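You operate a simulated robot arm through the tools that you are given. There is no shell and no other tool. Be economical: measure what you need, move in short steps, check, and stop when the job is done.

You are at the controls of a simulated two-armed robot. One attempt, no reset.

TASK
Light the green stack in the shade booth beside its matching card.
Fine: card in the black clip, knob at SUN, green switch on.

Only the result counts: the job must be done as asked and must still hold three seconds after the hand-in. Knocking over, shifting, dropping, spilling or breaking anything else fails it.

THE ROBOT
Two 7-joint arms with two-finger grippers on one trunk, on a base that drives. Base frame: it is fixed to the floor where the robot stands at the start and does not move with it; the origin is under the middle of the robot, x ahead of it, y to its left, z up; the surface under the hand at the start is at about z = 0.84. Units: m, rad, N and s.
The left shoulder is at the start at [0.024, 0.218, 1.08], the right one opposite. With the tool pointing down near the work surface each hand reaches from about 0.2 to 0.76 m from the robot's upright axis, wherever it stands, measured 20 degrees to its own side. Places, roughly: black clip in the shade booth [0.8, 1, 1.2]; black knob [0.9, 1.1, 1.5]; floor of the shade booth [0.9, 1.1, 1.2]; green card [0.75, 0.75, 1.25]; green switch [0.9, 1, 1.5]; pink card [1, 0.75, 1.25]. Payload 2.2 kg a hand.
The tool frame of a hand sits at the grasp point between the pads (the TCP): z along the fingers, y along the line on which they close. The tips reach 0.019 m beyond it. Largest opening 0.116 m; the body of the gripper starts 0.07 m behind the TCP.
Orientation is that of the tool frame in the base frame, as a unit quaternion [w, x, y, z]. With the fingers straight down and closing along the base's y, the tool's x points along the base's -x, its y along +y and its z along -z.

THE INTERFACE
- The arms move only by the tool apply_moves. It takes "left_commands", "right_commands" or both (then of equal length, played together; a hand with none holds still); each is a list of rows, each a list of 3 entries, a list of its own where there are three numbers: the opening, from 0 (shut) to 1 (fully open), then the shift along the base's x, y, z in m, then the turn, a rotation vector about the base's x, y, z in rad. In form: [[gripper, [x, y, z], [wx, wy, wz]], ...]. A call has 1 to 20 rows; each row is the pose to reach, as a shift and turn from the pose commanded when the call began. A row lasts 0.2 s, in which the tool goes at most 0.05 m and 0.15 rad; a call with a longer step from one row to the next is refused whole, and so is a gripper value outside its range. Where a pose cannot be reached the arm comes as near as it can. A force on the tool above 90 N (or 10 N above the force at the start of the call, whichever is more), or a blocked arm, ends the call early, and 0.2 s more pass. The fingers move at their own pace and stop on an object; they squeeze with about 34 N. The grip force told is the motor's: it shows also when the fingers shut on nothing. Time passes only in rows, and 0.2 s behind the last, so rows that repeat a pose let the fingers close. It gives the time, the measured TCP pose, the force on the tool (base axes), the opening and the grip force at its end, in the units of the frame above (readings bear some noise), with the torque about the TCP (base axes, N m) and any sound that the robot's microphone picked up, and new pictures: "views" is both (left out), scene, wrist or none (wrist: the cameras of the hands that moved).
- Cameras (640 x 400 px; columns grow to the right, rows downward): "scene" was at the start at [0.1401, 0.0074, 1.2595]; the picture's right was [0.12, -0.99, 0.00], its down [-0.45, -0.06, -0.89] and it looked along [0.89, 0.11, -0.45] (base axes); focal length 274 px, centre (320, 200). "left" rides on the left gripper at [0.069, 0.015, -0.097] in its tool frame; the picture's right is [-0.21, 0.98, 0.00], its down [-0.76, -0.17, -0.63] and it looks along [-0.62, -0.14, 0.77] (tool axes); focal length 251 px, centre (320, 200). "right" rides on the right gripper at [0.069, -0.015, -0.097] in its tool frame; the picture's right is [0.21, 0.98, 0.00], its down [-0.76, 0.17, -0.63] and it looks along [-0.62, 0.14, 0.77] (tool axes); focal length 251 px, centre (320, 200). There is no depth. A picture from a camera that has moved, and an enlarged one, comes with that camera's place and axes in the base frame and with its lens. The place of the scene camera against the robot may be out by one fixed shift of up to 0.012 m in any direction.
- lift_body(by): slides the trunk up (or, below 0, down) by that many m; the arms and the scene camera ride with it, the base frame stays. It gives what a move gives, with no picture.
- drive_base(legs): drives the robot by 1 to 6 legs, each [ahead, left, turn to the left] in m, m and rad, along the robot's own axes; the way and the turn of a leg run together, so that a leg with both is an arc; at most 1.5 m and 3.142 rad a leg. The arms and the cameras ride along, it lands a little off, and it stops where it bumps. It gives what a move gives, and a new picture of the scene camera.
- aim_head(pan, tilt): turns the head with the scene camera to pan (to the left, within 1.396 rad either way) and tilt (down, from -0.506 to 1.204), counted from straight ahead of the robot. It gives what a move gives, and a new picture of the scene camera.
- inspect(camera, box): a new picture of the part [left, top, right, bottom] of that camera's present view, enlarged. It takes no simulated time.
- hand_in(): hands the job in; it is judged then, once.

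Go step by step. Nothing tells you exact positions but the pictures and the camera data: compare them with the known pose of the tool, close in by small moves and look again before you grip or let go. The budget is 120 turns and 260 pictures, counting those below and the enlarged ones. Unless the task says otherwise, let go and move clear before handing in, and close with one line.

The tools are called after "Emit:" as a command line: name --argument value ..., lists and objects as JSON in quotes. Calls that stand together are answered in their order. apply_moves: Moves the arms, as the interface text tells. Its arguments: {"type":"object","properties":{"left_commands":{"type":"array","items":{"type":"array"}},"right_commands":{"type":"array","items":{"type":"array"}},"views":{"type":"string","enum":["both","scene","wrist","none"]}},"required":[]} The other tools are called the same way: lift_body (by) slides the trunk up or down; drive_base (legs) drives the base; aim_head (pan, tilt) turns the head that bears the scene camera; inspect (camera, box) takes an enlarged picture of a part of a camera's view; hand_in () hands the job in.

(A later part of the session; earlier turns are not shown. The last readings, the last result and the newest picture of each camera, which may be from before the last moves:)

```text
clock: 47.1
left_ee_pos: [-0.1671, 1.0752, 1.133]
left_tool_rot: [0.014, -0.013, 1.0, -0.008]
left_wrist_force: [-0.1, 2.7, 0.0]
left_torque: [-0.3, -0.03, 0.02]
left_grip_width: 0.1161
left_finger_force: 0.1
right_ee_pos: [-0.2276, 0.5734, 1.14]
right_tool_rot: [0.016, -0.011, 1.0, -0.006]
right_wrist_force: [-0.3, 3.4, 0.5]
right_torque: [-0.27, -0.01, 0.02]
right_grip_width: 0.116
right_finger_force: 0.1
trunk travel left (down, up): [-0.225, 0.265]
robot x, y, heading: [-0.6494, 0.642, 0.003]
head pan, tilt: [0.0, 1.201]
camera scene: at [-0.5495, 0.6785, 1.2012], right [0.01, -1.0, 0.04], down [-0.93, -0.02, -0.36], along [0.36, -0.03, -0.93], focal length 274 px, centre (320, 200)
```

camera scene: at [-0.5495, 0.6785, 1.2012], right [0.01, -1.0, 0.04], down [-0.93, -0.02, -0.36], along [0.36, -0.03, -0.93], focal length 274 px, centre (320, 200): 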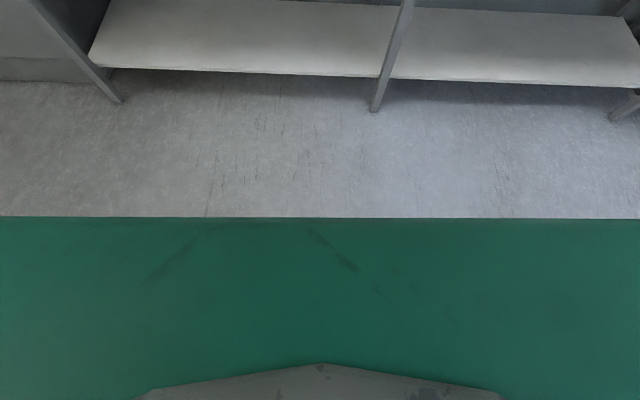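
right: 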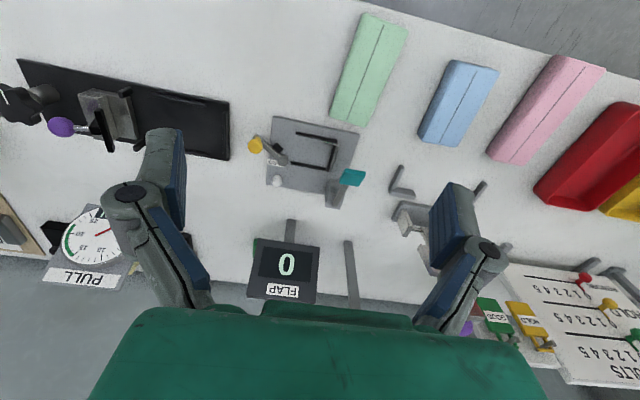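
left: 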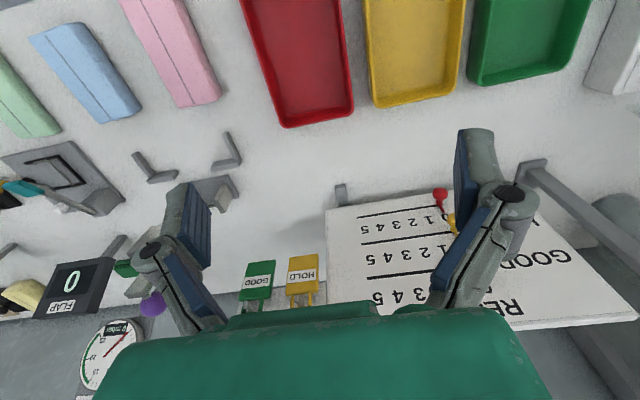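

That is just the robot's own wheel; the floor is clear. I turn on the spot a bit to see whether the lean and rocking go with the robot.

Emit:
drive_base --legs '[[0, 0, 0.6], [0, 0, -0.6]]'

Emit:
lift_body --by 0.0

Emit:
lift_body --by 0.0

Emit:
lift_body --by 0.0

Emit:
lift_body --by 0.0

```text
clock: 50.8
left_ee_pos: [-0.1788, 1.018, 1.156]
left_tool_rot: [0.017, -0.02, 0.999, 0.018]
left_wrist_force: [-0.5, -0.5, 0.9]
left_torque: [0.06, -0.01, -0.03]
left_grip_width: 0.1163
left_finger_force: 0.0
right_ee_pos: [-0.2284, 0.5166, 1.139]
right_tool_rot: [0.016, -0.022, 0.999, 0.018]
right_wrist_force: [0.7, 0.0, 0.6]
right_torque: [0.04, -0.03, -0.01]
right_grip_width: 0.1162
right_finger_force: 0.1
trunk travel left (down, up): [-0.225, 0.265]
robot x, y, heading: [-0.6531, 0.6228, 0.027]
head pan, tilt: [0.0, 1.201]
camera scene: at [-0.552, 0.6258, 1.2028], right [0.03, -1.0, 0.01], down [-0.93, -0.03, -0.36], along [0.36, 0.01, -0.93], focal length 274 px, centre (320, 200)
```

scene: 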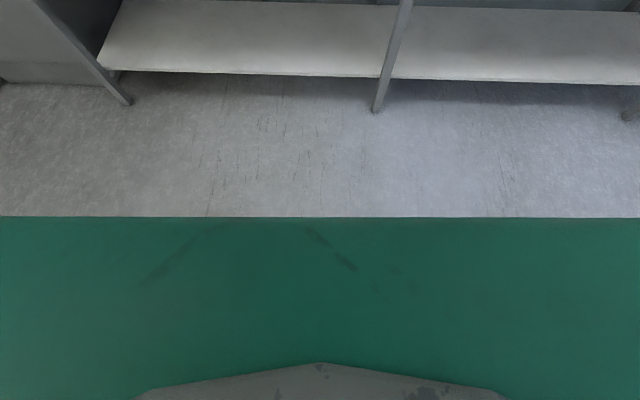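

```text
clock: 51.3
left_ee_pos: [-0.1812, 1.0515, 1.1478]
left_tool_rot: [0.015, -0.023, 1.0, 0.007]
left_wrist_force: [-0.1, 1.8, -0.5]
left_torque: [-0.17, -0.02, 0.0]
left_grip_width: 0.1157
left_finger_force: 0.0
right_ee_pos: [-0.2301, 0.5473, 1.1405]
right_tool_rot: [0.016, -0.024, 1.0, 0.008]
right_wrist_force: [0.5, 1.6, -0.9]
right_torque: [-0.16, -0.02, 0.01]
right_grip_width: 0.1159
right_finger_force: 0.0
trunk travel left (down, up): [-0.225, 0.265]
robot x, y, heading: [-0.6545, 0.6333, 0.031]
head pan, tilt: [0.0, 1.201]
```

```text
clock: 51.8
left_ee_pos: [-0.1774, 0.9634, 1.1712]
left_tool_rot: [0.018, -0.017, 0.999, 0.039]
left_wrist_force: [0.0, -2.4, 0.9]
left_torque: [0.18, 0.06, 0.0]
left_grip_width: 0.1161
left_finger_force: 0.0
right_ee_pos: [-0.2266, 0.4615, 1.1338]
right_tool_rot: [0.016, -0.018, 0.999, 0.037]
right_wrist_force: [0.1, -2.6, 0.0]
right_torque: [0.16, 0.0, -0.03]
right_grip_width: 0.116
right_finger_force: 0.1
trunk travel left (down, up): [-0.225, 0.265]
robot x, y, heading: [-0.6564, 0.6141, 0.027]
head pan, tilt: [0.0, 1.201]
```

```text
clock: 52.3
left_ee_pos: [-0.1812, 1.0603, 1.1439]
left_tool_rot: [0.016, -0.022, 1.0, 0.002]
left_wrist_force: [-1.0, 2.8, -0.3]
left_torque: [-0.38, -0.11, 0.03]
left_grip_width: 0.116
left_finger_force: 0.1
right_ee_pos: [-0.2309, 0.5557, 1.1411]
right_tool_rot: [0.017, -0.024, 1.0, 0.001]
right_wrist_force: [0.5, 2.5, -0.6]
right_torque: [-0.3, -0.02, 0.01]
right_grip_width: 0.1161
right_finger_force: 0.0
trunk travel left (down, up): [-0.225, 0.265]
robot x, y, heading: [-0.6534, 0.633, 0.029]
head pan, tilt: [0.0, 1.201]
```

```text
clock: 52.8
left_ee_pos: [-0.1769, 0.9784, 1.1658]
left_tool_rot: [0.016, -0.019, 0.999, 0.033]
left_wrist_force: [0.2, -0.2, 0.4]
left_torque: [0.1, 0.04, -0.01]
left_grip_width: 0.1158
left_finger_force: 0.0
right_ee_pos: [-0.2256, 0.4768, 1.1342]
right_tool_rot: [0.015, -0.02, 0.999, 0.034]
right_wrist_force: [0.1, -0.7, -0.4]
right_torque: [0.06, 0.07, 0.02]
right_grip_width: 0.1159
right_finger_force: 0.0
trunk travel left (down, up): [-0.225, 0.265]
robot x, y, heading: [-0.6499, 0.614, 0.029]
head pan, tilt: [0.0, 1.201]
```

The lean and rocking travel with the robot, so it is a dynamic sway. I lower the trunk fully to damp it while in free space.

Emit:
lift_body --by -0.22

Emit:
lift_body --by 0.0

Emit:
lift_body --by 0.0

Emit:
lift_body --by 0.0

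Emit:
lift_body --by 0.0

Emit:
lift_body --by 0.0

```text
clock: 55.2
left_ee_pos: [-0.1778, 0.971, 0.95]
left_tool_rot: [0.019, -0.018, 0.999, 0.038]
left_wrist_force: [0.2, -2.5, 0.2]
left_torque: [0.22, 0.06, -0.01]
left_grip_width: 0.116
left_finger_force: 0.1
right_ee_pos: [-0.2269, 0.4698, 0.9163]
right_tool_rot: [0.016, -0.019, 0.999, 0.037]
right_wrist_force: [-0.2, -2.2, 0.0]
right_torque: [0.22, 0.03, 0.01]
right_grip_width: 0.1161
right_finger_force: 0.0
trunk travel left (down, up): [-0.005, 0.485]
robot x, y, heading: [-0.6522, 0.6138, 0.03]
head pan, tilt: [0.0, 1.201]
```

```text
clock: 55.7
left_ee_pos: [-0.1801, 1.0371, 0.9293]
left_tool_rot: [0.016, -0.022, 1.0, 0.009]
left_wrist_force: [-0.4, 1.0, -0.7]
left_torque: [-0.14, 0.01, 0.01]
left_grip_width: 0.116
left_finger_force: 0.1
right_ee_pos: [-0.2304, 0.5358, 0.9206]
right_tool_rot: [0.015, -0.023, 1.0, 0.009]
right_wrist_force: [0.4, 1.8, -0.5]
right_torque: [-0.15, -0.05, 0.01]
right_grip_width: 0.1157
right_finger_force: 0.1
trunk travel left (down, up): [-0.005, 0.485]
robot x, y, heading: [-0.6527, 0.6268, 0.035]
head pan, tilt: [0.0, 1.201]
```

```text
clock: 56.2
left_ee_pos: [-0.1803, 1.0175, 0.9363]
left_tool_rot: [0.016, -0.02, 1.0, 0.018]
left_wrist_force: [0.1, 0.3, -0.8]
left_torque: [-0.05, 0.03, -0.01]
left_grip_width: 0.1159
left_finger_force: 0.0
right_ee_pos: [-0.2285, 0.5147, 0.9185]
right_tool_rot: [0.017, -0.021, 0.999, 0.018]
right_wrist_force: [-0.1, 1.1, -0.2]
right_torque: [-0.09, -0.02, 0.02]
right_grip_width: 0.116
right_finger_force: 0.0
trunk travel left (down, up): [-0.005, 0.485]
robot x, y, heading: [-0.6527, 0.6249, 0.032]
head pan, tilt: [0.0, 1.201]
```

```text
clock: 56.7
left_ee_pos: [-0.1777, 0.9823, 0.9473]
left_tool_rot: [0.017, -0.018, 0.999, 0.034]
left_wrist_force: [0.2, -2.4, 0.6]
left_torque: [0.16, 0.02, -0.01]
left_grip_width: 0.1161
left_finger_force: 0.0
right_ee_pos: [-0.2278, 0.4809, 0.9167]
right_tool_rot: [0.015, -0.019, 0.999, 0.032]
right_wrist_force: [-0.4, -2.1, 0.5]
right_torque: [0.13, -0.01, -0.01]
right_grip_width: 0.1158
right_finger_force: 0.0
trunk travel left (down, up): [-0.005, 0.485]
robot x, y, heading: [-0.6516, 0.6147, 0.027]
head pan, tilt: [0.0, 1.201]
```

```text
clock: 57.2
left_ee_pos: [-0.1805, 1.0413, 0.9288]
left_tool_rot: [0.016, -0.022, 1.0, 0.008]
left_wrist_force: [-0.2, 1.8, 0.3]
left_torque: [-0.17, -0.05, 0.02]
left_grip_width: 0.116
left_finger_force: 0.1
right_ee_pos: [-0.2295, 0.5376, 0.9199]
right_tool_rot: [0.017, -0.023, 1.0, 0.008]
right_wrist_force: [0.6, 1.6, -0.3]
right_torque: [-0.2, -0.02, -0.02]
right_grip_width: 0.1157
right_finger_force: 0.2
trunk travel left (down, up): [-0.005, 0.485]
robot x, y, heading: [-0.6524, 0.6261, 0.03]
head pan, tilt: [0.0, 1.201]
```

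```text
clock: 57.7
left_ee_pos: [-0.1786, 1.0048, 0.9406]
left_tool_rot: [0.016, -0.019, 0.999, 0.024]
left_wrist_force: [-0.1, -0.3, 0.7]
left_torque: [0.03, -0.01, 0.03]
left_grip_width: 0.1161
left_finger_force: 0.1
right_ee_pos: [-0.228, 0.5028, 0.9174]
right_tool_rot: [0.016, -0.02, 0.999, 0.025]
right_wrist_force: [-0.3, 0.5, -0.1]
right_torque: [0.05, 0.0, 0.0]
right_grip_width: 0.1159
right_finger_force: 0.1
trunk travel left (down, up): [-0.005, 0.485]
robot x, y, heading: [-0.6514, 0.6205, 0.036]
head pan, tilt: [0.0, 1.201]
```

Lowering only helps a little. I head back to where it stood steady at first, which is also where the green pad lies, moving right while clear of the bench.

Emit:
lift_body --by 0.22

Emit:
drive_base --legs '[[0, -0.5, 0]]'

Emit:
lift_body --by 0.0

Emit:
lift_body --by 0.0

Emit:
lift_body --by 0.0

```text
clock: 60.0
left_ee_pos: [-0.1774, 0.9877, 1.164]
left_tool_rot: [0.017, -0.019, 0.999, 0.03]
left_wrist_force: [0.3, -1.3, -0.1]
left_torque: [0.13, 0.03, 0.0]
left_grip_width: 0.1159
left_finger_force: 0.0
right_ee_pos: [-0.2277, 0.4847, 1.1359]
right_tool_rot: [0.015, -0.021, 0.999, 0.029]
right_wrist_force: [0.6, -1.2, -0.4]
right_torque: [0.11, 0.03, 0.04]
right_grip_width: 0.116
right_finger_force: 0.0
trunk travel left (down, up): [-0.225, 0.265]
robot x, y, heading: [-0.6537, 0.6165, 0.033]
head pan, tilt: [0.0, 1.201]
```

```text
clock: 63.0
left_ee_pos: [-0.1617, 0.5472, 1.1439]
left_tool_rot: [0.016, -0.018, 1.0, 0.003]
left_wrist_force: [-1.1, 3.1, 0.5]
left_torque: [-0.31, -0.04, 0.03]
left_grip_width: 0.1162
left_finger_force: 0.0
right_ee_pos: [-0.2163, 0.046, 1.1401]
right_tool_rot: [0.015, -0.019, 1.0, 0.003]
right_wrist_force: [0.3, 2.7, -1.4]
right_torque: [-0.25, 0.03, 0.02]
right_grip_width: 0.116
right_finger_force: 0.0
trunk travel left (down, up): [-0.225, 0.265]
robot x, y, heading: [-0.6403, 0.125, 0.022]
head pan, tilt: [0.0, 1.201]
camera scene: at [-0.5352, 0.1658, 1.2013], right [0.03, -1.0, 0.04], down [-0.93, -0.04, -0.36], along [0.36, -0.03, -0.93], focal length 274 px, centre (320, 200)
```

scene: 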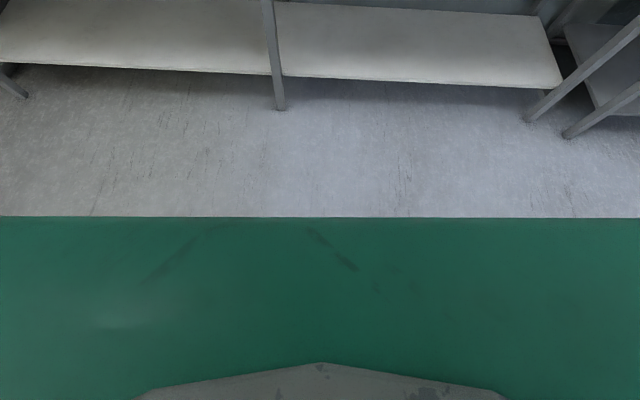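

```text
clock: 63.5
left_ee_pos: [-0.1625, 0.4884, 1.1638]
left_tool_rot: [0.017, -0.016, 0.999, 0.029]
left_wrist_force: [1.1, -0.1, -0.1]
left_torque: [0.07, 0.04, 0.0]
left_grip_width: 0.1161
left_finger_force: 0.0
right_ee_pos: [-0.2171, -0.0136, 1.1354]
right_tool_rot: [0.016, -0.019, 0.999, 0.03]
right_wrist_force: [-0.1, -1.2, -0.4]
right_torque: [0.12, 0.02, 0.02]
right_grip_width: 0.1161
right_finger_force: 0.1
trunk travel left (down, up): [-0.225, 0.265]
robot x, y, heading: [-0.6417, 0.1216, 0.026]
head pan, tilt: [0.0, 1.201]
```

```text
clock: 64.0
left_ee_pos: [-0.1642, 0.5005, 1.1619]
left_tool_rot: [0.018, -0.018, 0.999, 0.023]
left_wrist_force: [0.6, -0.3, -0.3]
left_torque: [0.02, 0.04, -0.02]
left_grip_width: 0.1162
left_finger_force: 0.1
right_ee_pos: [-0.2171, -0.0011, 1.1376]
right_tool_rot: [0.017, -0.019, 0.999, 0.023]
right_wrist_force: [0.0, -0.1, -0.3]
right_torque: [0.02, 0.06, 0.02]
right_grip_width: 0.1157
right_finger_force: 0.1
trunk travel left (down, up): [-0.225, 0.265]
robot x, y, heading: [-0.6412, 0.1235, 0.021]
head pan, tilt: [0.0, 1.201]
```

```text
clock: 64.5
left_ee_pos: [-0.1667, 0.5348, 1.1514]
left_tool_rot: [0.016, -0.021, 1.0, 0.011]
left_wrist_force: [0.1, 1.5, -0.6]
left_torque: [-0.12, -0.06, 0.02]
left_grip_width: 0.1156
left_finger_force: 0.0
right_ee_pos: [-0.2191, 0.0309, 1.1396]
right_tool_rot: [0.018, -0.021, 1.0, 0.011]
right_wrist_force: [-0.8, 1.2, 0.2]
right_torque: [-0.09, -0.03, 0.02]
right_grip_width: 0.116
right_finger_force: 0.1
trunk travel left (down, up): [-0.225, 0.265]
robot x, y, heading: [-0.6428, 0.1314, 0.023]
head pan, tilt: [0.0, 1.201]
```

The sway is a little smaller. I drive ahead toward the bench and sample again.

Emit:
drive_base --legs '[[0.45, 0, -0.023]]'

Emit:
aim_head --pan 0.0 --tilt 0.6

Emit:
lift_body --by 0.0

Emit:
lift_body --by 0.0

Emit:
lift_body --by 0.0

```text
clock: 67.2
left_ee_pos: [0.2981, 0.5494, 1.1459]
left_tool_rot: [0.017, -0.009, 1.0, 0.003]
left_wrist_force: [-1.2, 3.5, -0.8]
left_torque: [-0.28, -0.12, -0.03]
left_grip_width: 0.1161
left_finger_force: 0.1
right_ee_pos: [0.2333, 0.0468, 1.1421]
right_tool_rot: [0.017, -0.009, 1.0, 0.003]
right_wrist_force: [0.4, 3.6, 0.1]
right_torque: [-0.34, 0.07, 0.0]
right_grip_width: 0.1159
right_finger_force: 0.0
trunk travel left (down, up): [-0.225, 0.265]
robot x, y, heading: [-0.1801, 0.1403, -0.001]
head pan, tilt: [0.0, 1.201]
camera scene: at [-0.0814, 0.1783, 1.2017], right [0.0, -1.0, 0.04], down [-0.93, -0.02, -0.36], along [0.36, -0.03, -0.93], focal length 274 px, centre (320, 200)
```

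scene: 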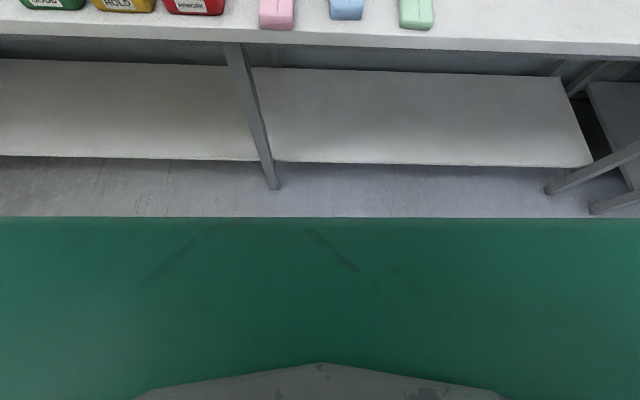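

```text
clock: 68.2
left_ee_pos: [0.2947, 0.5072, 1.1614]
left_tool_rot: [0.017, -0.008, 1.0, 0.023]
left_wrist_force: [-0.5, 0.7, -0.1]
left_torque: [-0.01, 0.02, 0.01]
left_grip_width: 0.1161
left_finger_force: 0.2
right_ee_pos: [0.2309, 0.0067, 1.1384]
right_tool_rot: [0.019, -0.01, 1.0, 0.023]
right_wrist_force: [0.1, -0.3, 0.4]
right_torque: [0.02, -0.01, -0.01]
right_grip_width: 0.1159
right_finger_force: 0.0
trunk travel left (down, up): [-0.225, 0.265]
robot x, y, heading: [-0.1867, 0.137, 0.001]
head pan, tilt: [0.0, 0.6]
camera scene: at [-0.0494, 0.1536, 1.2469], right [0.0, -1.0, 0.02], down [-0.57, -0.02, -0.82], along [0.82, -0.01, -0.57], focal length 274 px, centre (320, 200)
```

scene: 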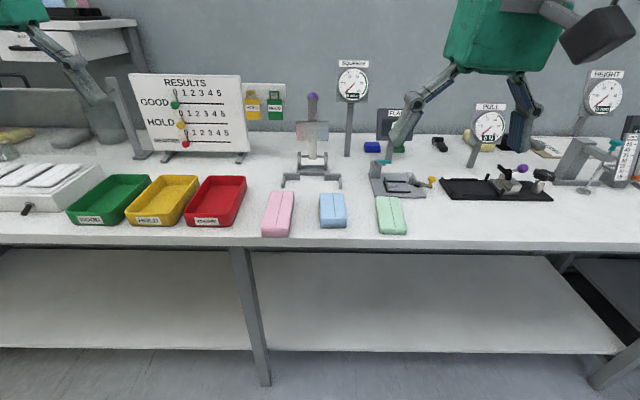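

```text
clock: 68.7
left_ee_pos: [0.2946, 0.5315, 1.1549]
left_tool_rot: [0.017, -0.011, 1.0, 0.013]
left_wrist_force: [0.3, 1.3, 0.8]
left_torque: [-0.11, -0.02, -0.01]
left_grip_width: 0.116
left_finger_force: 0.1
right_ee_pos: [0.231, 0.0297, 1.1392]
right_tool_rot: [0.019, -0.011, 1.0, 0.014]
right_wrist_force: [-0.1, 2.4, -1.0]
right_torque: [-0.13, -0.03, 0.02]
right_grip_width: 0.1159
right_finger_force: 0.0
trunk travel left (down, up): [-0.225, 0.265]
robot x, y, heading: [-0.1845, 0.1435, 0.003]
head pan, tilt: [0.0, 0.6]
```

```text
clock: 69.2
left_ee_pos: [0.2948, 0.4656, 1.1745]
left_tool_rot: [0.02, -0.005, 0.999, 0.037]
left_wrist_force: [-0.1, -1.3, 0.8]
left_torque: [0.17, 0.0, 0.01]
left_grip_width: 0.1157
left_finger_force: 0.1
right_ee_pos: [0.2312, -0.0338, 1.1355]
right_tool_rot: [0.019, -0.008, 0.999, 0.038]
right_wrist_force: [-0.4, -1.9, 0.6]
right_torque: [0.16, -0.01, 0.01]
right_grip_width: 0.1162
right_finger_force: 0.0
trunk travel left (down, up): [-0.225, 0.265]
robot x, y, heading: [-0.1858, 0.1324, 0.002]
head pan, tilt: [0.0, 0.6]
```

```text
clock: 69.7
left_ee_pos: [0.2945, 0.5537, 1.1492]
left_tool_rot: [0.017, -0.011, 1.0, 0.004]
left_wrist_force: [-0.2, 0.6, -0.6]
left_torque: [-0.15, -0.01, 0.03]
left_grip_width: 0.116
left_finger_force: 0.0
right_ee_pos: [0.2308, 0.0519, 1.1411]
right_tool_rot: [0.019, -0.011, 1.0, 0.004]
right_wrist_force: [0.0, 2.1, -0.2]
right_torque: [-0.18, 0.04, 0.0]
right_grip_width: 0.1161
right_finger_force: 0.0
trunk travel left (down, up): [-0.225, 0.265]
robot x, y, heading: [-0.1831, 0.1462, 0.001]
head pan, tilt: [0.0, 0.6]
```

The rocking seems self-sustained. I use the left wrist camera to look back and down at my own base by yawing the left hand around, in free air.

Emit:
apply_moves --left_commands '[[1, [0, 0, 0], [0, 0, 0.15]], [1, [0, 0, 0], [0, 0, 0.3]], [1, [0, 0, 0], [0, 0, 0.45]], [1, [0, 0, 0], [0, 0, 0.6]], [1, [0, 0, 0], [0, 0, 0.75]], [1, [0, 0, 0], [0, 0, 0.9]], [1, [0, 0, 0], [0, 0, 1.05]], [1, [0, 0, 0], [0, 0, 1.2]], [1, [0, 0, 0], [0, 0, 1.35]], [1, [0, 0, 0], [0, 0, 1.5]], [1, [0, 0, 0], [0, 0, 1.65]], [1, [0, 0, 0], [0, 0, 1.8]], [1, [0, 0, 0], [0, 0, 1.95]], [1, [0, 0, 0], [0, 0, 2.1]], [1, [0, 0, 0], [0, 0, 2.25]], [1, [0, 0, 0], [0, 0, 2.4]]]' --views "wrist"

```text
clock: 73.3
left_ee_pos: [0.2911, 0.5269, 1.1609]
left_tool_rot: [0.019, 0.936, -0.35, -0.023]
left_wrist_force: [0.1, -0.3, 0.6]
left_torque: [0.05, -0.01, 0.01]
left_grip_width: 0.1161
left_finger_force: 0.0
right_ee_pos: [0.2287, 0.0246, 1.1412]
right_tool_rot: [0.021, -0.013, 1.0, 0.017]
right_wrist_force: [-0.3, -0.4, 0.3]
right_torque: [-0.01, 0.0, -0.01]
right_grip_width: 0.116
right_finger_force: 0.1
trunk travel left (down, up): [-0.225, 0.265]
robot x, y, heading: [-0.1871, 0.1491, 0.001]
head pan, tilt: [0.0, 0.6]
stopped in row 16 (left hand): the arm was blocked; the commanded pose is now the measured one
camera left: at [0.3398, 0.4723, 1.2543], right [-0.8, -0.6, 0.06], down [-0.43, 0.63, 0.65], along [-0.42, 0.49, -0.76], focal length 251 px, centre (320, 200)
```

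left: 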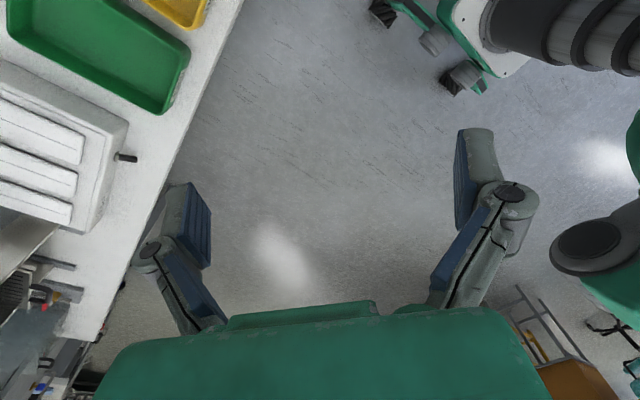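

I can see the base and wheels at the picture's top right. I enlarge that.

Emit:
inspect --camera "left" --box '[350, 0, 590, 150]'

Emit:
apply_moves --left_commands '[[1, [0, 0, 0], [0, 0, 0.15]], [1, [0, 0, 0], [0, 0, 0.3]], [1, [0, 0, 0], [0, 0, 0.45]], [1, [0, 0, 0], [0, 0, 0.6]], [1, [0, 0, 0], [0, 0, 0.75]], [1, [0, 0, 0], [0, 0, 0.9]]]' --views "wrist"

```text
2.67 times, centred on (470, 75) of left
camera zoom: at [0.3398, 0.4723, 1.2543], right [-0.8, -0.6, 0.06], down [-0.43, 0.63, 0.65], along [-0.42, 0.49, -0.76], focal length 670 px, centre (-80, 533)
```

zoom: 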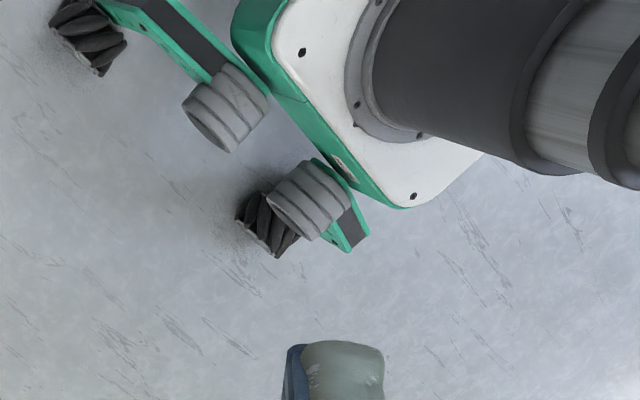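

```text
clock: 74.9
left_ee_pos: [0.287, 0.5675, 1.1498]
left_tool_rot: [0.043, 0.994, 0.098, -0.016]
left_wrist_force: [-0.5, 1.3, -0.4]
left_torque: [-0.09, -0.04, 0.02]
left_grip_width: 0.1158
left_finger_force: 0.0
right_ee_pos: [0.2255, 0.0661, 1.1432]
right_tool_rot: [0.023, -0.016, 1.0, 0.001]
right_wrist_force: [0.3, -0.4, 0.4]
right_torque: [-0.13, -0.02, -0.02]
right_grip_width: 0.1161
right_finger_force: 0.0
trunk travel left (down, up): [-0.225, 0.265]
robot x, y, heading: [-0.1861, 0.1565, 0.004]
head pan, tilt: [0.0, 0.6]
stopped in row 6 (left hand): the arm was blocked; the commanded pose is now the measured one
camera left: at [0.3607, 0.5762, 1.2436], right [-0.02, -1.0, 0.09], down [-0.76, 0.07, 0.65], along [-0.65, -0.06, -0.76], focal length 251 px, centre (320, 200)
```

left: 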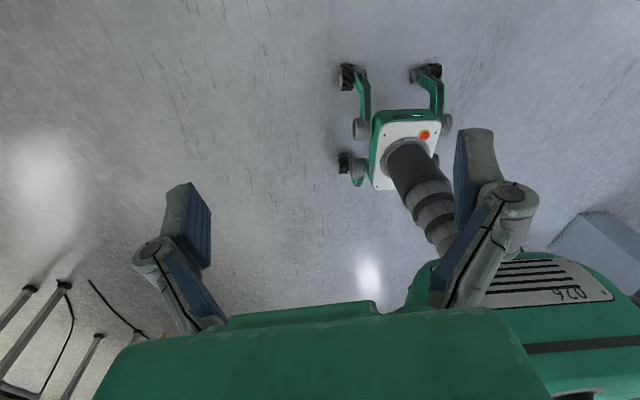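

I now see the base on four legged wheels. I enlarge for anything lodged there.

Emit:
inspect --camera "left" --box '[310, 40, 480, 210]'

```text
2.35 times, centred on (395, 125) of left
camera zoom: at [0.3607, 0.5762, 1.2436], right [-0.02, -1.0, 0.09], down [-0.76, 0.07, 0.65], along [-0.65, -0.06, -0.76], focal length 592 px, centre (144, 376)
```

zoom: 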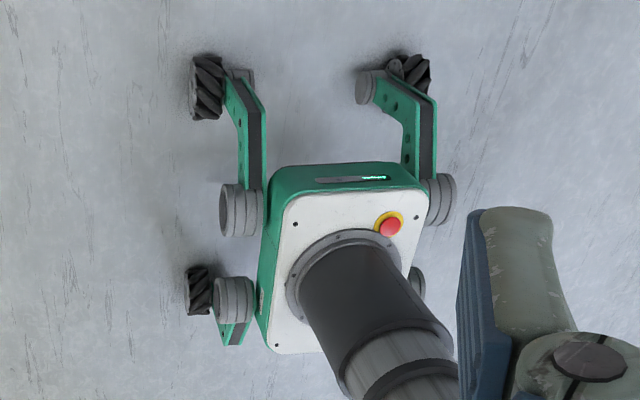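

No foreign object; it's the legged base swaying. I lower the trunk fully and just wait a good while to see if it decays.

Emit:
lift_body --by -0.2

Emit:
lift_body --by 0.0

Emit:
lift_body --by 0.0

Emit:
lift_body --by 0.0

Emit:
lift_body --by 0.0

Emit:
lift_body --by 0.0

Emit:
lift_body --by 0.0

Emit:
lift_body --by 0.0

Emit:
lift_body --by 0.0

Emit:
lift_body --by 0.0

Emit:
lift_body --by 0.0

Emit:
lift_body --by 0.0

```text
clock: 77.1
left_ee_pos: [0.2881, 0.5455, 0.9568]
left_tool_rot: [0.034, 0.995, 0.097, -0.015]
left_wrist_force: [0.8, 0.4, 0.5]
left_torque: [-0.04, 0.0, -0.01]
left_grip_width: 0.1163
left_finger_force: 0.1
right_ee_pos: [0.2258, 0.0426, 0.9413]
right_tool_rot: [0.023, -0.014, 1.0, 0.012]
right_wrist_force: [0.0, 0.9, 0.1]
right_torque: [-0.02, -0.05, 0.01]
right_grip_width: 0.116
right_finger_force: 0.0
trunk travel left (down, up): [-0.025, 0.465]
robot x, y, heading: [-0.1868, 0.1563, -0.0]
head pan, tilt: [0.0, 0.6]
```

```text
clock: 77.6
left_ee_pos: [0.2883, 0.5201, 0.9643]
left_tool_rot: [0.023, 0.995, 0.095, -0.014]
left_wrist_force: [0.3, -1.8, 1.0]
left_torque: [0.11, 0.02, -0.02]
left_grip_width: 0.1163
left_finger_force: 0.0
right_ee_pos: [0.2263, 0.018, 0.9408]
right_tool_rot: [0.022, -0.013, 0.999, 0.022]
right_wrist_force: [0.1, -1.3, 1.2]
right_torque: [0.1, 0.03, 0.0]
right_grip_width: 0.1161
right_finger_force: 0.0
trunk travel left (down, up): [-0.025, 0.465]
robot x, y, heading: [-0.1872, 0.15, -0.002]
head pan, tilt: [0.0, 0.6]
```

```text
clock: 78.1
left_ee_pos: [0.2877, 0.5646, 0.9498]
left_tool_rot: [0.042, 0.994, 0.096, -0.015]
left_wrist_force: [0.1, 1.1, -0.3]
left_torque: [-0.15, -0.03, 0.06]
left_grip_width: 0.1161
left_finger_force: 0.0
right_ee_pos: [0.226, 0.0614, 0.9423]
right_tool_rot: [0.023, -0.016, 1.0, 0.003]
right_wrist_force: [0.0, 2.1, -0.2]
right_torque: [-0.15, -0.01, -0.02]
right_grip_width: 0.1162
right_finger_force: 0.0
trunk travel left (down, up): [-0.025, 0.465]
robot x, y, heading: [-0.1839, 0.1606, 0.002]
head pan, tilt: [0.0, 0.6]
```

```text
clock: 78.6
left_ee_pos: [0.2883, 0.5338, 0.9596]
left_tool_rot: [0.029, 0.995, 0.096, -0.014]
left_wrist_force: [0.8, -0.2, 0.3]
left_torque: [0.03, 0.0, 0.0]
left_grip_width: 0.116
left_finger_force: 0.1
right_ee_pos: [0.2264, 0.0313, 0.9411]
right_tool_rot: [0.022, -0.013, 1.0, 0.017]
right_wrist_force: [0.3, -0.6, 0.2]
right_torque: [0.01, 0.04, -0.03]
right_grip_width: 0.1158
right_finger_force: 0.1
trunk travel left (down, up): [-0.025, 0.465]
robot x, y, heading: [-0.1858, 0.1516, -0.0]
head pan, tilt: [0.0, 0.6]
```

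```text
clock: 79.1
left_ee_pos: [0.2882, 0.5325, 0.9608]
left_tool_rot: [0.028, 0.995, 0.095, -0.014]
left_wrist_force: [0.0, -0.5, 0.3]
left_torque: [0.03, -0.01, 0.03]
left_grip_width: 0.1158
left_finger_force: 0.1
right_ee_pos: [0.2254, 0.0301, 0.9405]
right_tool_rot: [0.022, -0.014, 1.0, 0.016]
right_wrist_force: [0.0, -1.1, 0.3]
right_torque: [0.08, 0.01, 0.02]
right_grip_width: 0.116
right_finger_force: 0.1
trunk travel left (down, up): [-0.025, 0.465]
robot x, y, heading: [-0.1846, 0.1553, -0.003]
head pan, tilt: [0.0, 0.6]
```

```text
clock: 79.6
left_ee_pos: [0.2872, 0.5596, 0.9532]
left_tool_rot: [0.04, 0.994, 0.097, -0.016]
left_wrist_force: [-0.1, 0.4, -0.2]
left_torque: [-0.07, 0.01, 0.02]
left_grip_width: 0.116
left_finger_force: 0.0
right_ee_pos: [0.2265, 0.0559, 0.9429]
right_tool_rot: [0.023, -0.016, 1.0, 0.005]
right_wrist_force: [0.1, 1.4, -1.1]
right_torque: [-0.06, 0.02, 0.01]
right_grip_width: 0.1161
right_finger_force: 0.0
trunk travel left (down, up): [-0.025, 0.465]
robot x, y, heading: [-0.1866, 0.1616, 0.003]
head pan, tilt: [0.0, 0.6]
```

```text
clock: 80.1
left_ee_pos: [0.2891, 0.5281, 0.9604]
left_tool_rot: [0.028, 0.995, 0.095, -0.014]
left_wrist_force: [0.5, -0.1, -0.3]
left_torque: [0.08, -0.01, 0.0]
left_grip_width: 0.1162
left_finger_force: 0.0
right_ee_pos: [0.2268, 0.0281, 0.9402]
right_tool_rot: [0.023, -0.013, 0.999, 0.018]
right_wrist_force: [1.5, -0.9, 0.7]
right_torque: [0.11, 0.0, -0.02]
right_grip_width: 0.1161
right_finger_force: 0.2
trunk travel left (down, up): [-0.025, 0.465]
robot x, y, heading: [-0.1887, 0.1511, 0.0]
head pan, tilt: [0.0, 0.6]
```

```text
clock: 80.6
left_ee_pos: [0.2885, 0.5419, 0.9577]
left_tool_rot: [0.033, 0.995, 0.096, -0.015]
left_wrist_force: [0.6, -0.2, 0.1]
left_torque: [0.04, -0.03, -0.03]
left_grip_width: 0.116
left_finger_force: 0.1
right_ee_pos: [0.2274, 0.0403, 0.9415]
right_tool_rot: [0.021, -0.014, 1.0, 0.012]
right_wrist_force: [0.0, -0.1, -0.1]
right_torque: [-0.02, -0.01, 0.0]
right_grip_width: 0.1162
right_finger_force: 0.1
trunk travel left (down, up): [-0.025, 0.465]
robot x, y, heading: [-0.1828, 0.156, -0.0]
head pan, tilt: [0.0, 0.6]
```

```text
clock: 81.1
left_ee_pos: [0.2884, 0.5504, 0.9551]
left_tool_rot: [0.037, 0.995, 0.096, -0.016]
left_wrist_force: [0.6, 0.5, -0.7]
left_torque: [-0.04, 0.02, 0.02]
left_grip_width: 0.1162
left_finger_force: 0.0
right_ee_pos: [0.2258, 0.0498, 0.9413]
right_tool_rot: [0.023, -0.015, 1.0, 0.009]
right_wrist_force: [0.1, 0.6, -0.2]
right_torque: [-0.06, -0.03, 0.0]
right_grip_width: 0.1161
right_finger_force: 0.1
trunk travel left (down, up): [-0.025, 0.465]
robot x, y, heading: [-0.1855, 0.1572, 0.0]
head pan, tilt: [0.0, 0.6]
```

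```text
clock: 81.6
left_ee_pos: [0.2885, 0.5322, 0.9607]
left_tool_rot: [0.029, 0.995, 0.095, -0.014]
left_wrist_force: [0.5, -0.2, 0.5]
left_torque: [0.01, 0.05, 0.01]
left_grip_width: 0.1159
left_finger_force: 0.1
right_ee_pos: [0.2258, 0.029, 0.9409]
right_tool_rot: [0.022, -0.013, 1.0, 0.017]
right_wrist_force: [-0.8, -0.7, 0.1]
right_torque: [-0.01, 0.01, 0.01]
right_grip_width: 0.116
right_finger_force: 0.1
trunk travel left (down, up): [-0.025, 0.465]
robot x, y, heading: [-0.1874, 0.1535, 0.001]
head pan, tilt: [0.0, 0.6]
```

```text
clock: 82.1
left_ee_pos: [0.2884, 0.5479, 0.9561]
left_tool_rot: [0.034, 0.995, 0.096, -0.015]
left_wrist_force: [0.4, -0.3, 0.1]
left_torque: [-0.02, -0.01, 0.01]
left_grip_width: 0.1163
left_finger_force: 0.0
right_ee_pos: [0.2246, 0.0453, 0.9416]
right_tool_rot: [0.023, -0.015, 1.0, 0.011]
right_wrist_force: [-0.3, 0.5, -0.1]
right_torque: [-0.03, 0.02, 0.02]
right_grip_width: 0.1159
right_finger_force: 0.0
trunk travel left (down, up): [-0.025, 0.465]
robot x, y, heading: [-0.1841, 0.1563, -0.001]
head pan, tilt: [0.0, 0.6]
```

```text
clock: 82.6
left_ee_pos: [0.2881, 0.5427, 0.9582]
left_tool_rot: [0.033, 0.995, 0.096, -0.015]
left_wrist_force: [0.1, 0.1, 0.2]
left_torque: [-0.02, 0.01, 0.01]
left_grip_width: 0.1162
left_finger_force: 0.1
right_ee_pos: [0.2261, 0.0415, 0.9415]
right_tool_rot: [0.022, -0.014, 1.0, 0.013]
right_wrist_force: [0.7, 0.3, 0.2]
right_torque: [0.0, 0.01, 0.01]
right_grip_width: 0.116
right_finger_force: 0.0
trunk travel left (down, up): [-0.025, 0.465]
robot x, y, heading: [-0.1842, 0.1576, 0.003]
head pan, tilt: [0.0, 0.6]
```

Left low and still, the sway dies out (±3 mm now). The pad is at about (0.46, -0.02); I drive right so the left hand faces it, then wait for the sway to decay.

Emit:
drive_base --legs '[[0, -0.36, 0]]'

Emit:
aim_head --pan 0.0 --tilt 0.75

Emit:
lift_body --by 0.0

Emit:
lift_body --by 0.0

Emit:
lift_body --by 0.0

Emit:
lift_body --by 0.0

```text
clock: 84.9
left_ee_pos: [0.2879, 0.1816, 0.9579]
left_tool_rot: [0.033, 0.995, 0.096, -0.015]
left_wrist_force: [0.1, 0.1, 0.5]
left_torque: [0.02, -0.05, 0.05]
left_grip_width: 0.116
left_finger_force: 0.0
right_ee_pos: [0.2289, -0.3225, 0.9421]
right_tool_rot: [0.022, -0.016, 1.0, 0.012]
right_wrist_force: [-0.3, 0.0, 0.3]
right_torque: [-0.01, 0.01, -0.01]
right_grip_width: 0.1158
right_finger_force: 0.1
trunk travel left (down, up): [-0.025, 0.465]
robot x, y, heading: [-0.1858, -0.2034, 0.005]
head pan, tilt: [0.0, 0.6]
camera scene: at [-0.0477, -0.2118, 1.0472], right [0.0, -1.0, 0.0], down [-0.57, 0.0, -0.82], along [0.82, 0.0, -0.57], focal length 274 px, centre (320, 200)
```

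scene: 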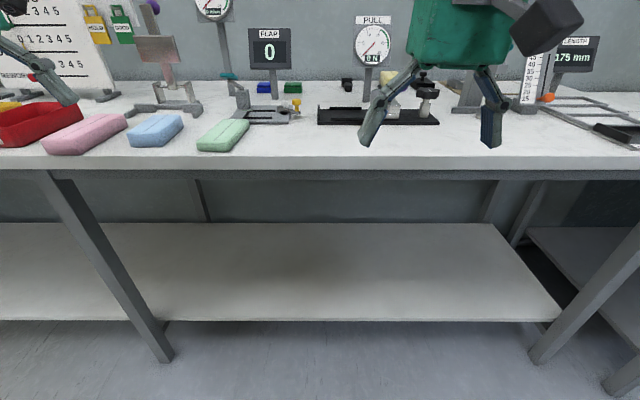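

```text
clock: 85.6
left_ee_pos: [0.2861, 0.1815, 0.9594]
left_tool_rot: [0.033, 0.995, 0.097, -0.014]
left_wrist_force: [0.3, -0.3, -0.3]
left_torque: [0.01, 0.01, 0.0]
left_grip_width: 0.1163
left_finger_force: 0.0
right_ee_pos: [0.2259, -0.3205, 0.9426]
right_tool_rot: [0.023, -0.015, 1.0, 0.012]
right_wrist_force: [-0.1, 0.7, -1.1]
right_torque: [-0.02, -0.01, 0.03]
right_grip_width: 0.1161
right_finger_force: 0.1
trunk travel left (down, up): [-0.025, 0.465]
robot x, y, heading: [-0.1839, -0.2085, 0.003]
head pan, tilt: [0.0, 0.75]
camera scene: at [-0.0534, -0.2114, 1.0344], right [0.0, -1.0, 0.0], down [-0.68, 0.0, -0.73], along [0.73, 0.0, -0.68], focal length 274 px, centre (320, 200)
```

scene: 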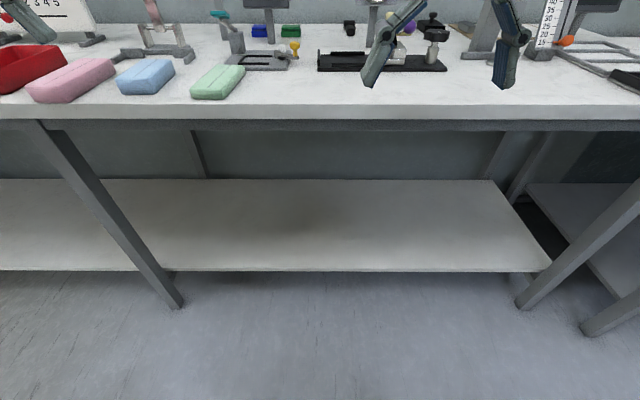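

```text
clock: 86.1
left_ee_pos: [0.2867, 0.1834, 0.9577]
left_tool_rot: [0.033, 0.995, 0.096, -0.014]
left_wrist_force: [0.2, 0.3, 0.5]
left_torque: [-0.02, -0.02, 0.02]
left_grip_width: 0.1162
left_finger_force: 0.0
right_ee_pos: [0.2261, -0.3191, 0.9423]
right_tool_rot: [0.023, -0.015, 1.0, 0.012]
right_wrist_force: [0.9, -0.3, -0.4]
right_torque: [-0.01, 0.04, 0.0]
right_grip_width: 0.1158
right_finger_force: 0.1
trunk travel left (down, up): [-0.025, 0.465]
robot x, y, heading: [-0.1814, -0.2059, 0.007]
head pan, tilt: [0.0, 0.75]
```

```text
clock: 86.6
left_ee_pos: [0.2857, 0.1814, 0.9583]
left_tool_rot: [0.033, 0.995, 0.096, -0.013]
left_wrist_force: [0.5, -0.4, 0.3]
left_torque: [-0.03, 0.0, -0.02]
left_grip_width: 0.1157
left_finger_force: 0.1
right_ee_pos: [0.226, -0.3184, 0.9422]
right_tool_rot: [0.023, -0.015, 1.0, 0.011]
right_wrist_force: [0.2, 0.4, 0.1]
right_torque: [0.0, -0.02, 0.0]
right_grip_width: 0.1161
right_finger_force: 0.0
trunk travel left (down, up): [-0.025, 0.465]
robot x, y, heading: [-0.1824, -0.204, 0.0]
head pan, tilt: [0.0, 0.75]
```

```text
clock: 87.1
left_ee_pos: [0.2875, 0.1823, 0.9587]
left_tool_rot: [0.034, 0.995, 0.097, -0.013]
left_wrist_force: [0.2, -0.4, -0.3]
left_torque: [0.04, -0.03, -0.02]
left_grip_width: 0.1159
left_finger_force: 0.0
right_ee_pos: [0.2256, -0.3202, 0.9426]
right_tool_rot: [0.024, -0.015, 1.0, 0.012]
right_wrist_force: [0.3, -0.1, 0.4]
right_torque: [0.0, -0.02, -0.02]
right_grip_width: 0.116
right_finger_force: 0.1
trunk travel left (down, up): [-0.025, 0.465]
robot x, y, heading: [-0.1806, -0.2056, 0.008]
head pan, tilt: [0.0, 0.75]
```

```text
clock: 87.6
left_ee_pos: [0.2877, 0.1817, 0.9586]
left_tool_rot: [0.033, 0.995, 0.096, -0.013]
left_wrist_force: [0.1, 0.6, 0.4]
left_torque: [0.0, 0.01, 0.01]
left_grip_width: 0.1162
left_finger_force: 0.1
right_ee_pos: [0.2257, -0.3199, 0.9433]
right_tool_rot: [0.024, -0.015, 1.0, 0.012]
right_wrist_force: [0.1, 0.0, 0.5]
right_torque: [-0.01, -0.03, -0.01]
right_grip_width: 0.1158
right_finger_force: 0.1
trunk travel left (down, up): [-0.025, 0.465]
robot x, y, heading: [-0.1849, -0.2033, 0.0]
head pan, tilt: [0.0, 0.75]
```

The robot is steady now and the body is level. I enlarge the pad to locate it well.

Emit:
inspect --camera "scene" --box '[170, 30, 310, 120]'

```text
4.44 times, centred on (240, 75) of scene
camera zoom: at [-0.0533, -0.21, 1.0343], right [0.0, -1.0, 0.0], down [-0.68, 0.0, -0.73], along [0.73, 0.0, -0.68], focal length 1215 px, centre (676, 756)
```

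zoom: 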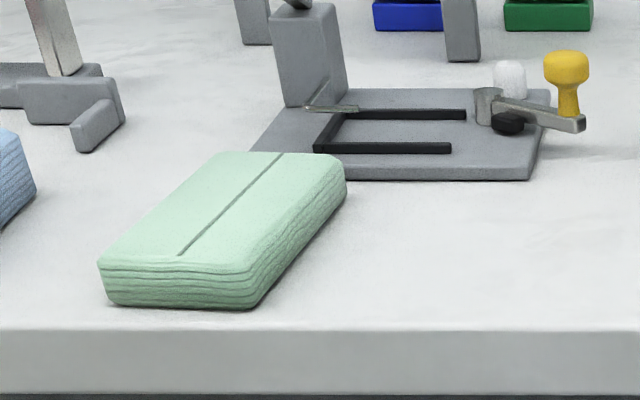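

The layered green stack is centred near (0.472, -0.021), yawed about -0.09 rad, ~0.058 wide, top z ≈ 0.861. I bring the left hand above it, tilted 45° forward with the camera on top.

Emit:
apply_moves --left_commands '[[1, [0.02, -0.028, 0.006], [0.013, -0.102, -0.03]], [1, [0.04, -0.056, 0.012], [0.026, -0.204, -0.061]], [1, [0.06, -0.084, 0.018], [0.039, -0.306, -0.091]], [1, [0.08, -0.112, 0.024], [0.0515, -0.4085, -0.121]], [1, [0.1, -0.14, 0.03], [0.064, -0.511, -0.152]], [1, [0.12, -0.168, 0.036], [0.077, -0.613, -0.182]], [1, [0.14, -0.186, 0.036], [0.09, -0.715, -0.212]], [1, [0.16, -0.203, 0.036], [0.103, -0.817, -0.2425]], [1, [0.16, -0.203, 0.036], [0.103, -0.817, -0.2425]]]' --views "both"

```text
clock: 89.6
left_ee_pos: [0.4477, -0.0169, 0.9987]
left_tool_rot: [0.024, 0.922, -0.036, 0.384]
left_wrist_force: [-0.9, -0.4, 0.1]
left_torque: [-0.04, -0.02, 0.0]
left_grip_width: 0.1159
left_finger_force: 0.1
right_ee_pos: [0.2251, -0.3212, 0.9426]
right_tool_rot: [0.023, -0.016, 1.0, 0.012]
right_wrist_force: [0.3, 0.7, 0.2]
right_torque: [-0.02, 0.0, 0.01]
right_grip_width: 0.116
right_finger_force: 0.1
trunk travel left (down, up): [-0.025, 0.465]
robot x, y, heading: [-0.1867, -0.2036, 0.006]
head pan, tilt: [0.0, 0.75]
camera scene: at [-0.0535, -0.211, 1.0344], right [0.0, -1.0, 0.0], down [-0.68, 0.0, -0.73], along [0.73, 0.0, -0.68], focal length 274 px, centre (320, 200)
camera left: at [0.4266, -0.0278, 1.1146], right [-0.23, -0.96, -0.14], down [-0.96, 0.25, -0.09], along [0.12, 0.11, -0.99], focal length 251 px, centre (320, 200)
```

scene: 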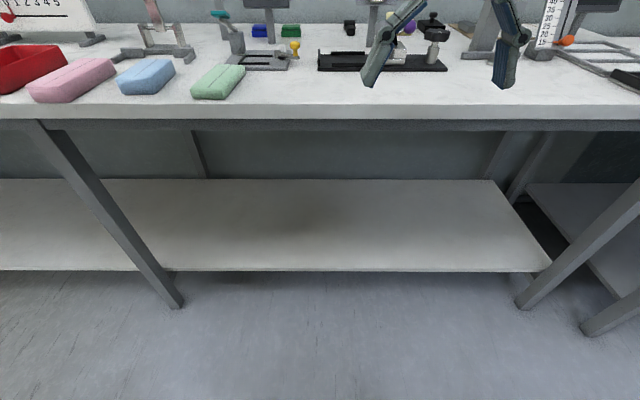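
left: 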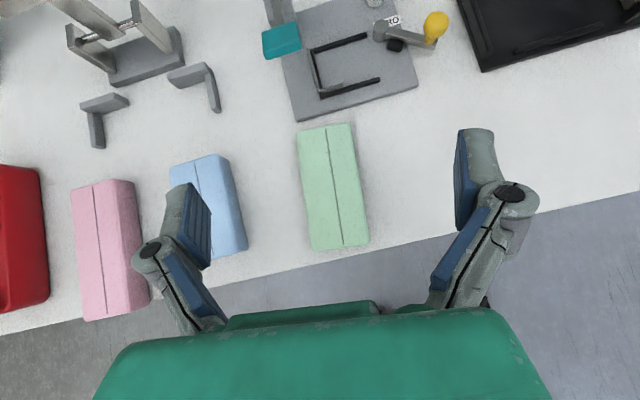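

The wrist view puts the stack centre at (0.469, -0.015), yaw about -0.115, squarely between the fingers. I lower onto it with a small yaw correction.

Emit:
apply_moves --left_commands '[[1, [0.016, 0.002, -0.03], [0, 0, -0.035]], [1, [0.016, 0.002, -0.065], [0, 0, -0.035]], [1, [0.016, 0.002, -0.1], [0, 0, -0.035]], [1, [0.016, 0.002, -0.12], [0, 0, -0.035]], [1, [0.016, 0.002, -0.131], [0, 0, -0.035]], [1, [0.016, 0.002, -0.131], [0, 0, -0.035]]]' --views "both"

```text
clock: 91.0
left_ee_pos: [0.4603, -0.0195, 0.8639]
left_tool_rot: [0.024, 0.922, -0.058, 0.382]
left_wrist_force: [-0.2, 0.0, -0.7]
left_torque: [0.0, 0.0, -0.01]
left_grip_width: 0.1159
left_finger_force: 0.0
right_ee_pos: [0.2249, -0.3204, 0.9428]
right_tool_rot: [0.024, -0.016, 1.0, 0.012]
right_wrist_force: [0.5, -0.4, 0.3]
right_torque: [0.03, -0.02, 0.01]
right_grip_width: 0.1158
right_finger_force: 0.1
trunk travel left (down, up): [-0.025, 0.465]
robot x, y, heading: [-0.1847, -0.2054, 0.008]
head pan, tilt: [0.0, 0.75]
camera scene: at [-0.0533, -0.2107, 1.0344], right [0.0, -1.0, 0.0], down [-0.68, 0.0, -0.73], along [0.73, 0.0, -0.68], focal length 274 px, centre (320, 200)
camera left: at [0.4405, -0.0322, 0.979], right [-0.27, -0.95, -0.15], down [-0.95, 0.29, -0.09], along [0.13, 0.12, -0.98], focal length 251 px, centre (320, 200)
```

scene: 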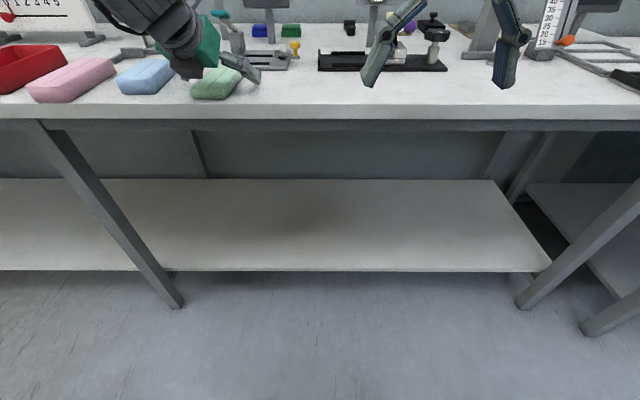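
left: 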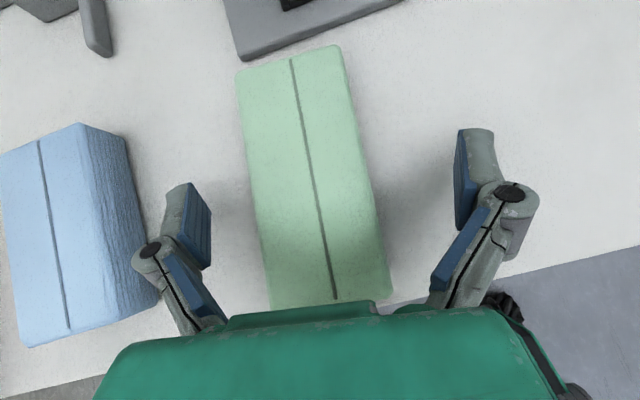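

The fingers straddle the stack without contact. I close the grip.

Emit:
apply_moves --left_commands '[[0.6, [0, 0, 0], [0, 0, 0]], [0.3, [0, 0, 0], [0, 0, 0]], [0.3, [0, 0, 0], [0, 0, 0]], [0.3, [0, 0, 0], [0, 0, 0]]]' --views "wrist"

```text
clock: 92.0
left_ee_pos: [0.4618, -0.0201, 0.8628]
left_tool_rot: [0.023, 0.922, -0.057, 0.382]
left_wrist_force: [0.5, -0.1, -0.7]
left_torque: [-0.01, -0.04, 0.01]
left_grip_width: 0.0582
left_finger_force: 33.8
right_ee_pos: [0.2251, -0.3204, 0.9422]
right_tool_rot: [0.023, -0.016, 1.0, 0.012]
right_wrist_force: [0.0, -0.2, -0.7]
right_torque: [0.0, -0.02, -0.02]
right_grip_width: 0.1162
right_finger_force: 0.0
trunk travel left (down, up): [-0.025, 0.465]
robot x, y, heading: [-0.183, -0.2059, 0.009]
head pan, tilt: [0.0, 0.75]
camera left: at [0.4407, -0.0321, 0.9791], right [-0.27, -0.95, -0.15], down [-0.95, 0.29, -0.09], along [0.13, 0.12, -0.98], focal length 251 px, centre (320, 200)
```

left: 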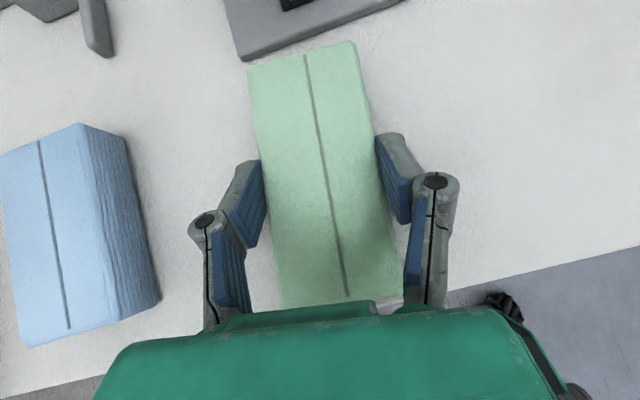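

The stack is gripped at 58 mm. I lift it and draw it back off the bench.

Emit:
apply_moves --left_commands '[[0.3, [0, 0, 0.02], [0, 0, 0]], [0.3, [0, 0, 0.05], [0, 0, 0.03]], [0.3, [-0.01, 0, 0.085], [0, 0, 0.06]], [0.3, [-0.03, 0.01, 0.11], [0, 0, 0.09]], [0.3, [-0.06, 0.02, 0.125], [0, 0, 0.11]], [0.3, [-0.09, 0.03, 0.13], [0, 0, 0.11]], [0.3, [-0.12, 0.04, 0.13], [0, 0, 0.11]], [0.3, [-0.15, 0.05, 0.13], [0, 0, 0.11]], [0.3, [-0.17, 0.06, 0.13], [0, 0, 0.11]], [0.3, [-0.17, 0.06, 0.13], [0, 0, 0.11]]]' --views "wrist"

```text
clock: 94.2
left_ee_pos: [0.3708, 0.0822, 0.9741]
left_tool_rot: [0.007, 0.924, -0.007, 0.382]
left_wrist_force: [-0.2, 0.2, -0.7]
left_torque: [-0.01, -0.02, 0.01]
left_grip_width: 0.058
left_finger_force: 34.0
left hand out of reach, approached as far as the arm can: row 6, 7, 8, 9, 10
right_ee_pos: [0.2263, -0.32, 0.9418]
right_tool_rot: [0.023, -0.015, 1.0, 0.012]
right_wrist_force: [-0.1, 0.0, 0.7]
right_torque: [-0.06, -0.02, 0.0]
right_grip_width: 0.116
right_finger_force: 0.1
trunk travel left (down, up): [-0.025, 0.465]
robot x, y, heading: [-0.1841, -0.2057, 0.012]
head pan, tilt: [0.0, 0.75]
camera left: at [0.3516, 0.069, 1.0905], right [-0.17, -0.98, -0.15], down [-0.98, 0.18, -0.09], along [0.11, 0.13, -0.99], focal length 251 px, centre (320, 200)
```

left: 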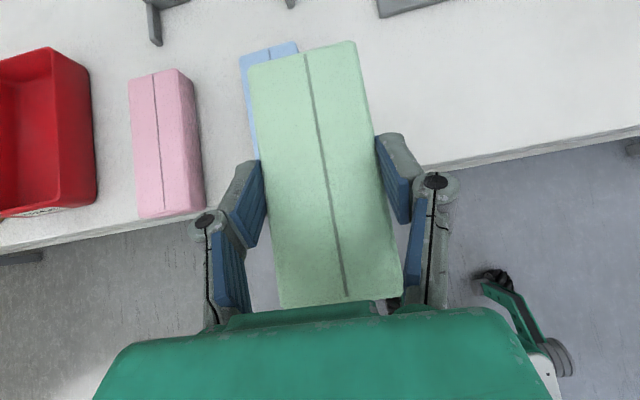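

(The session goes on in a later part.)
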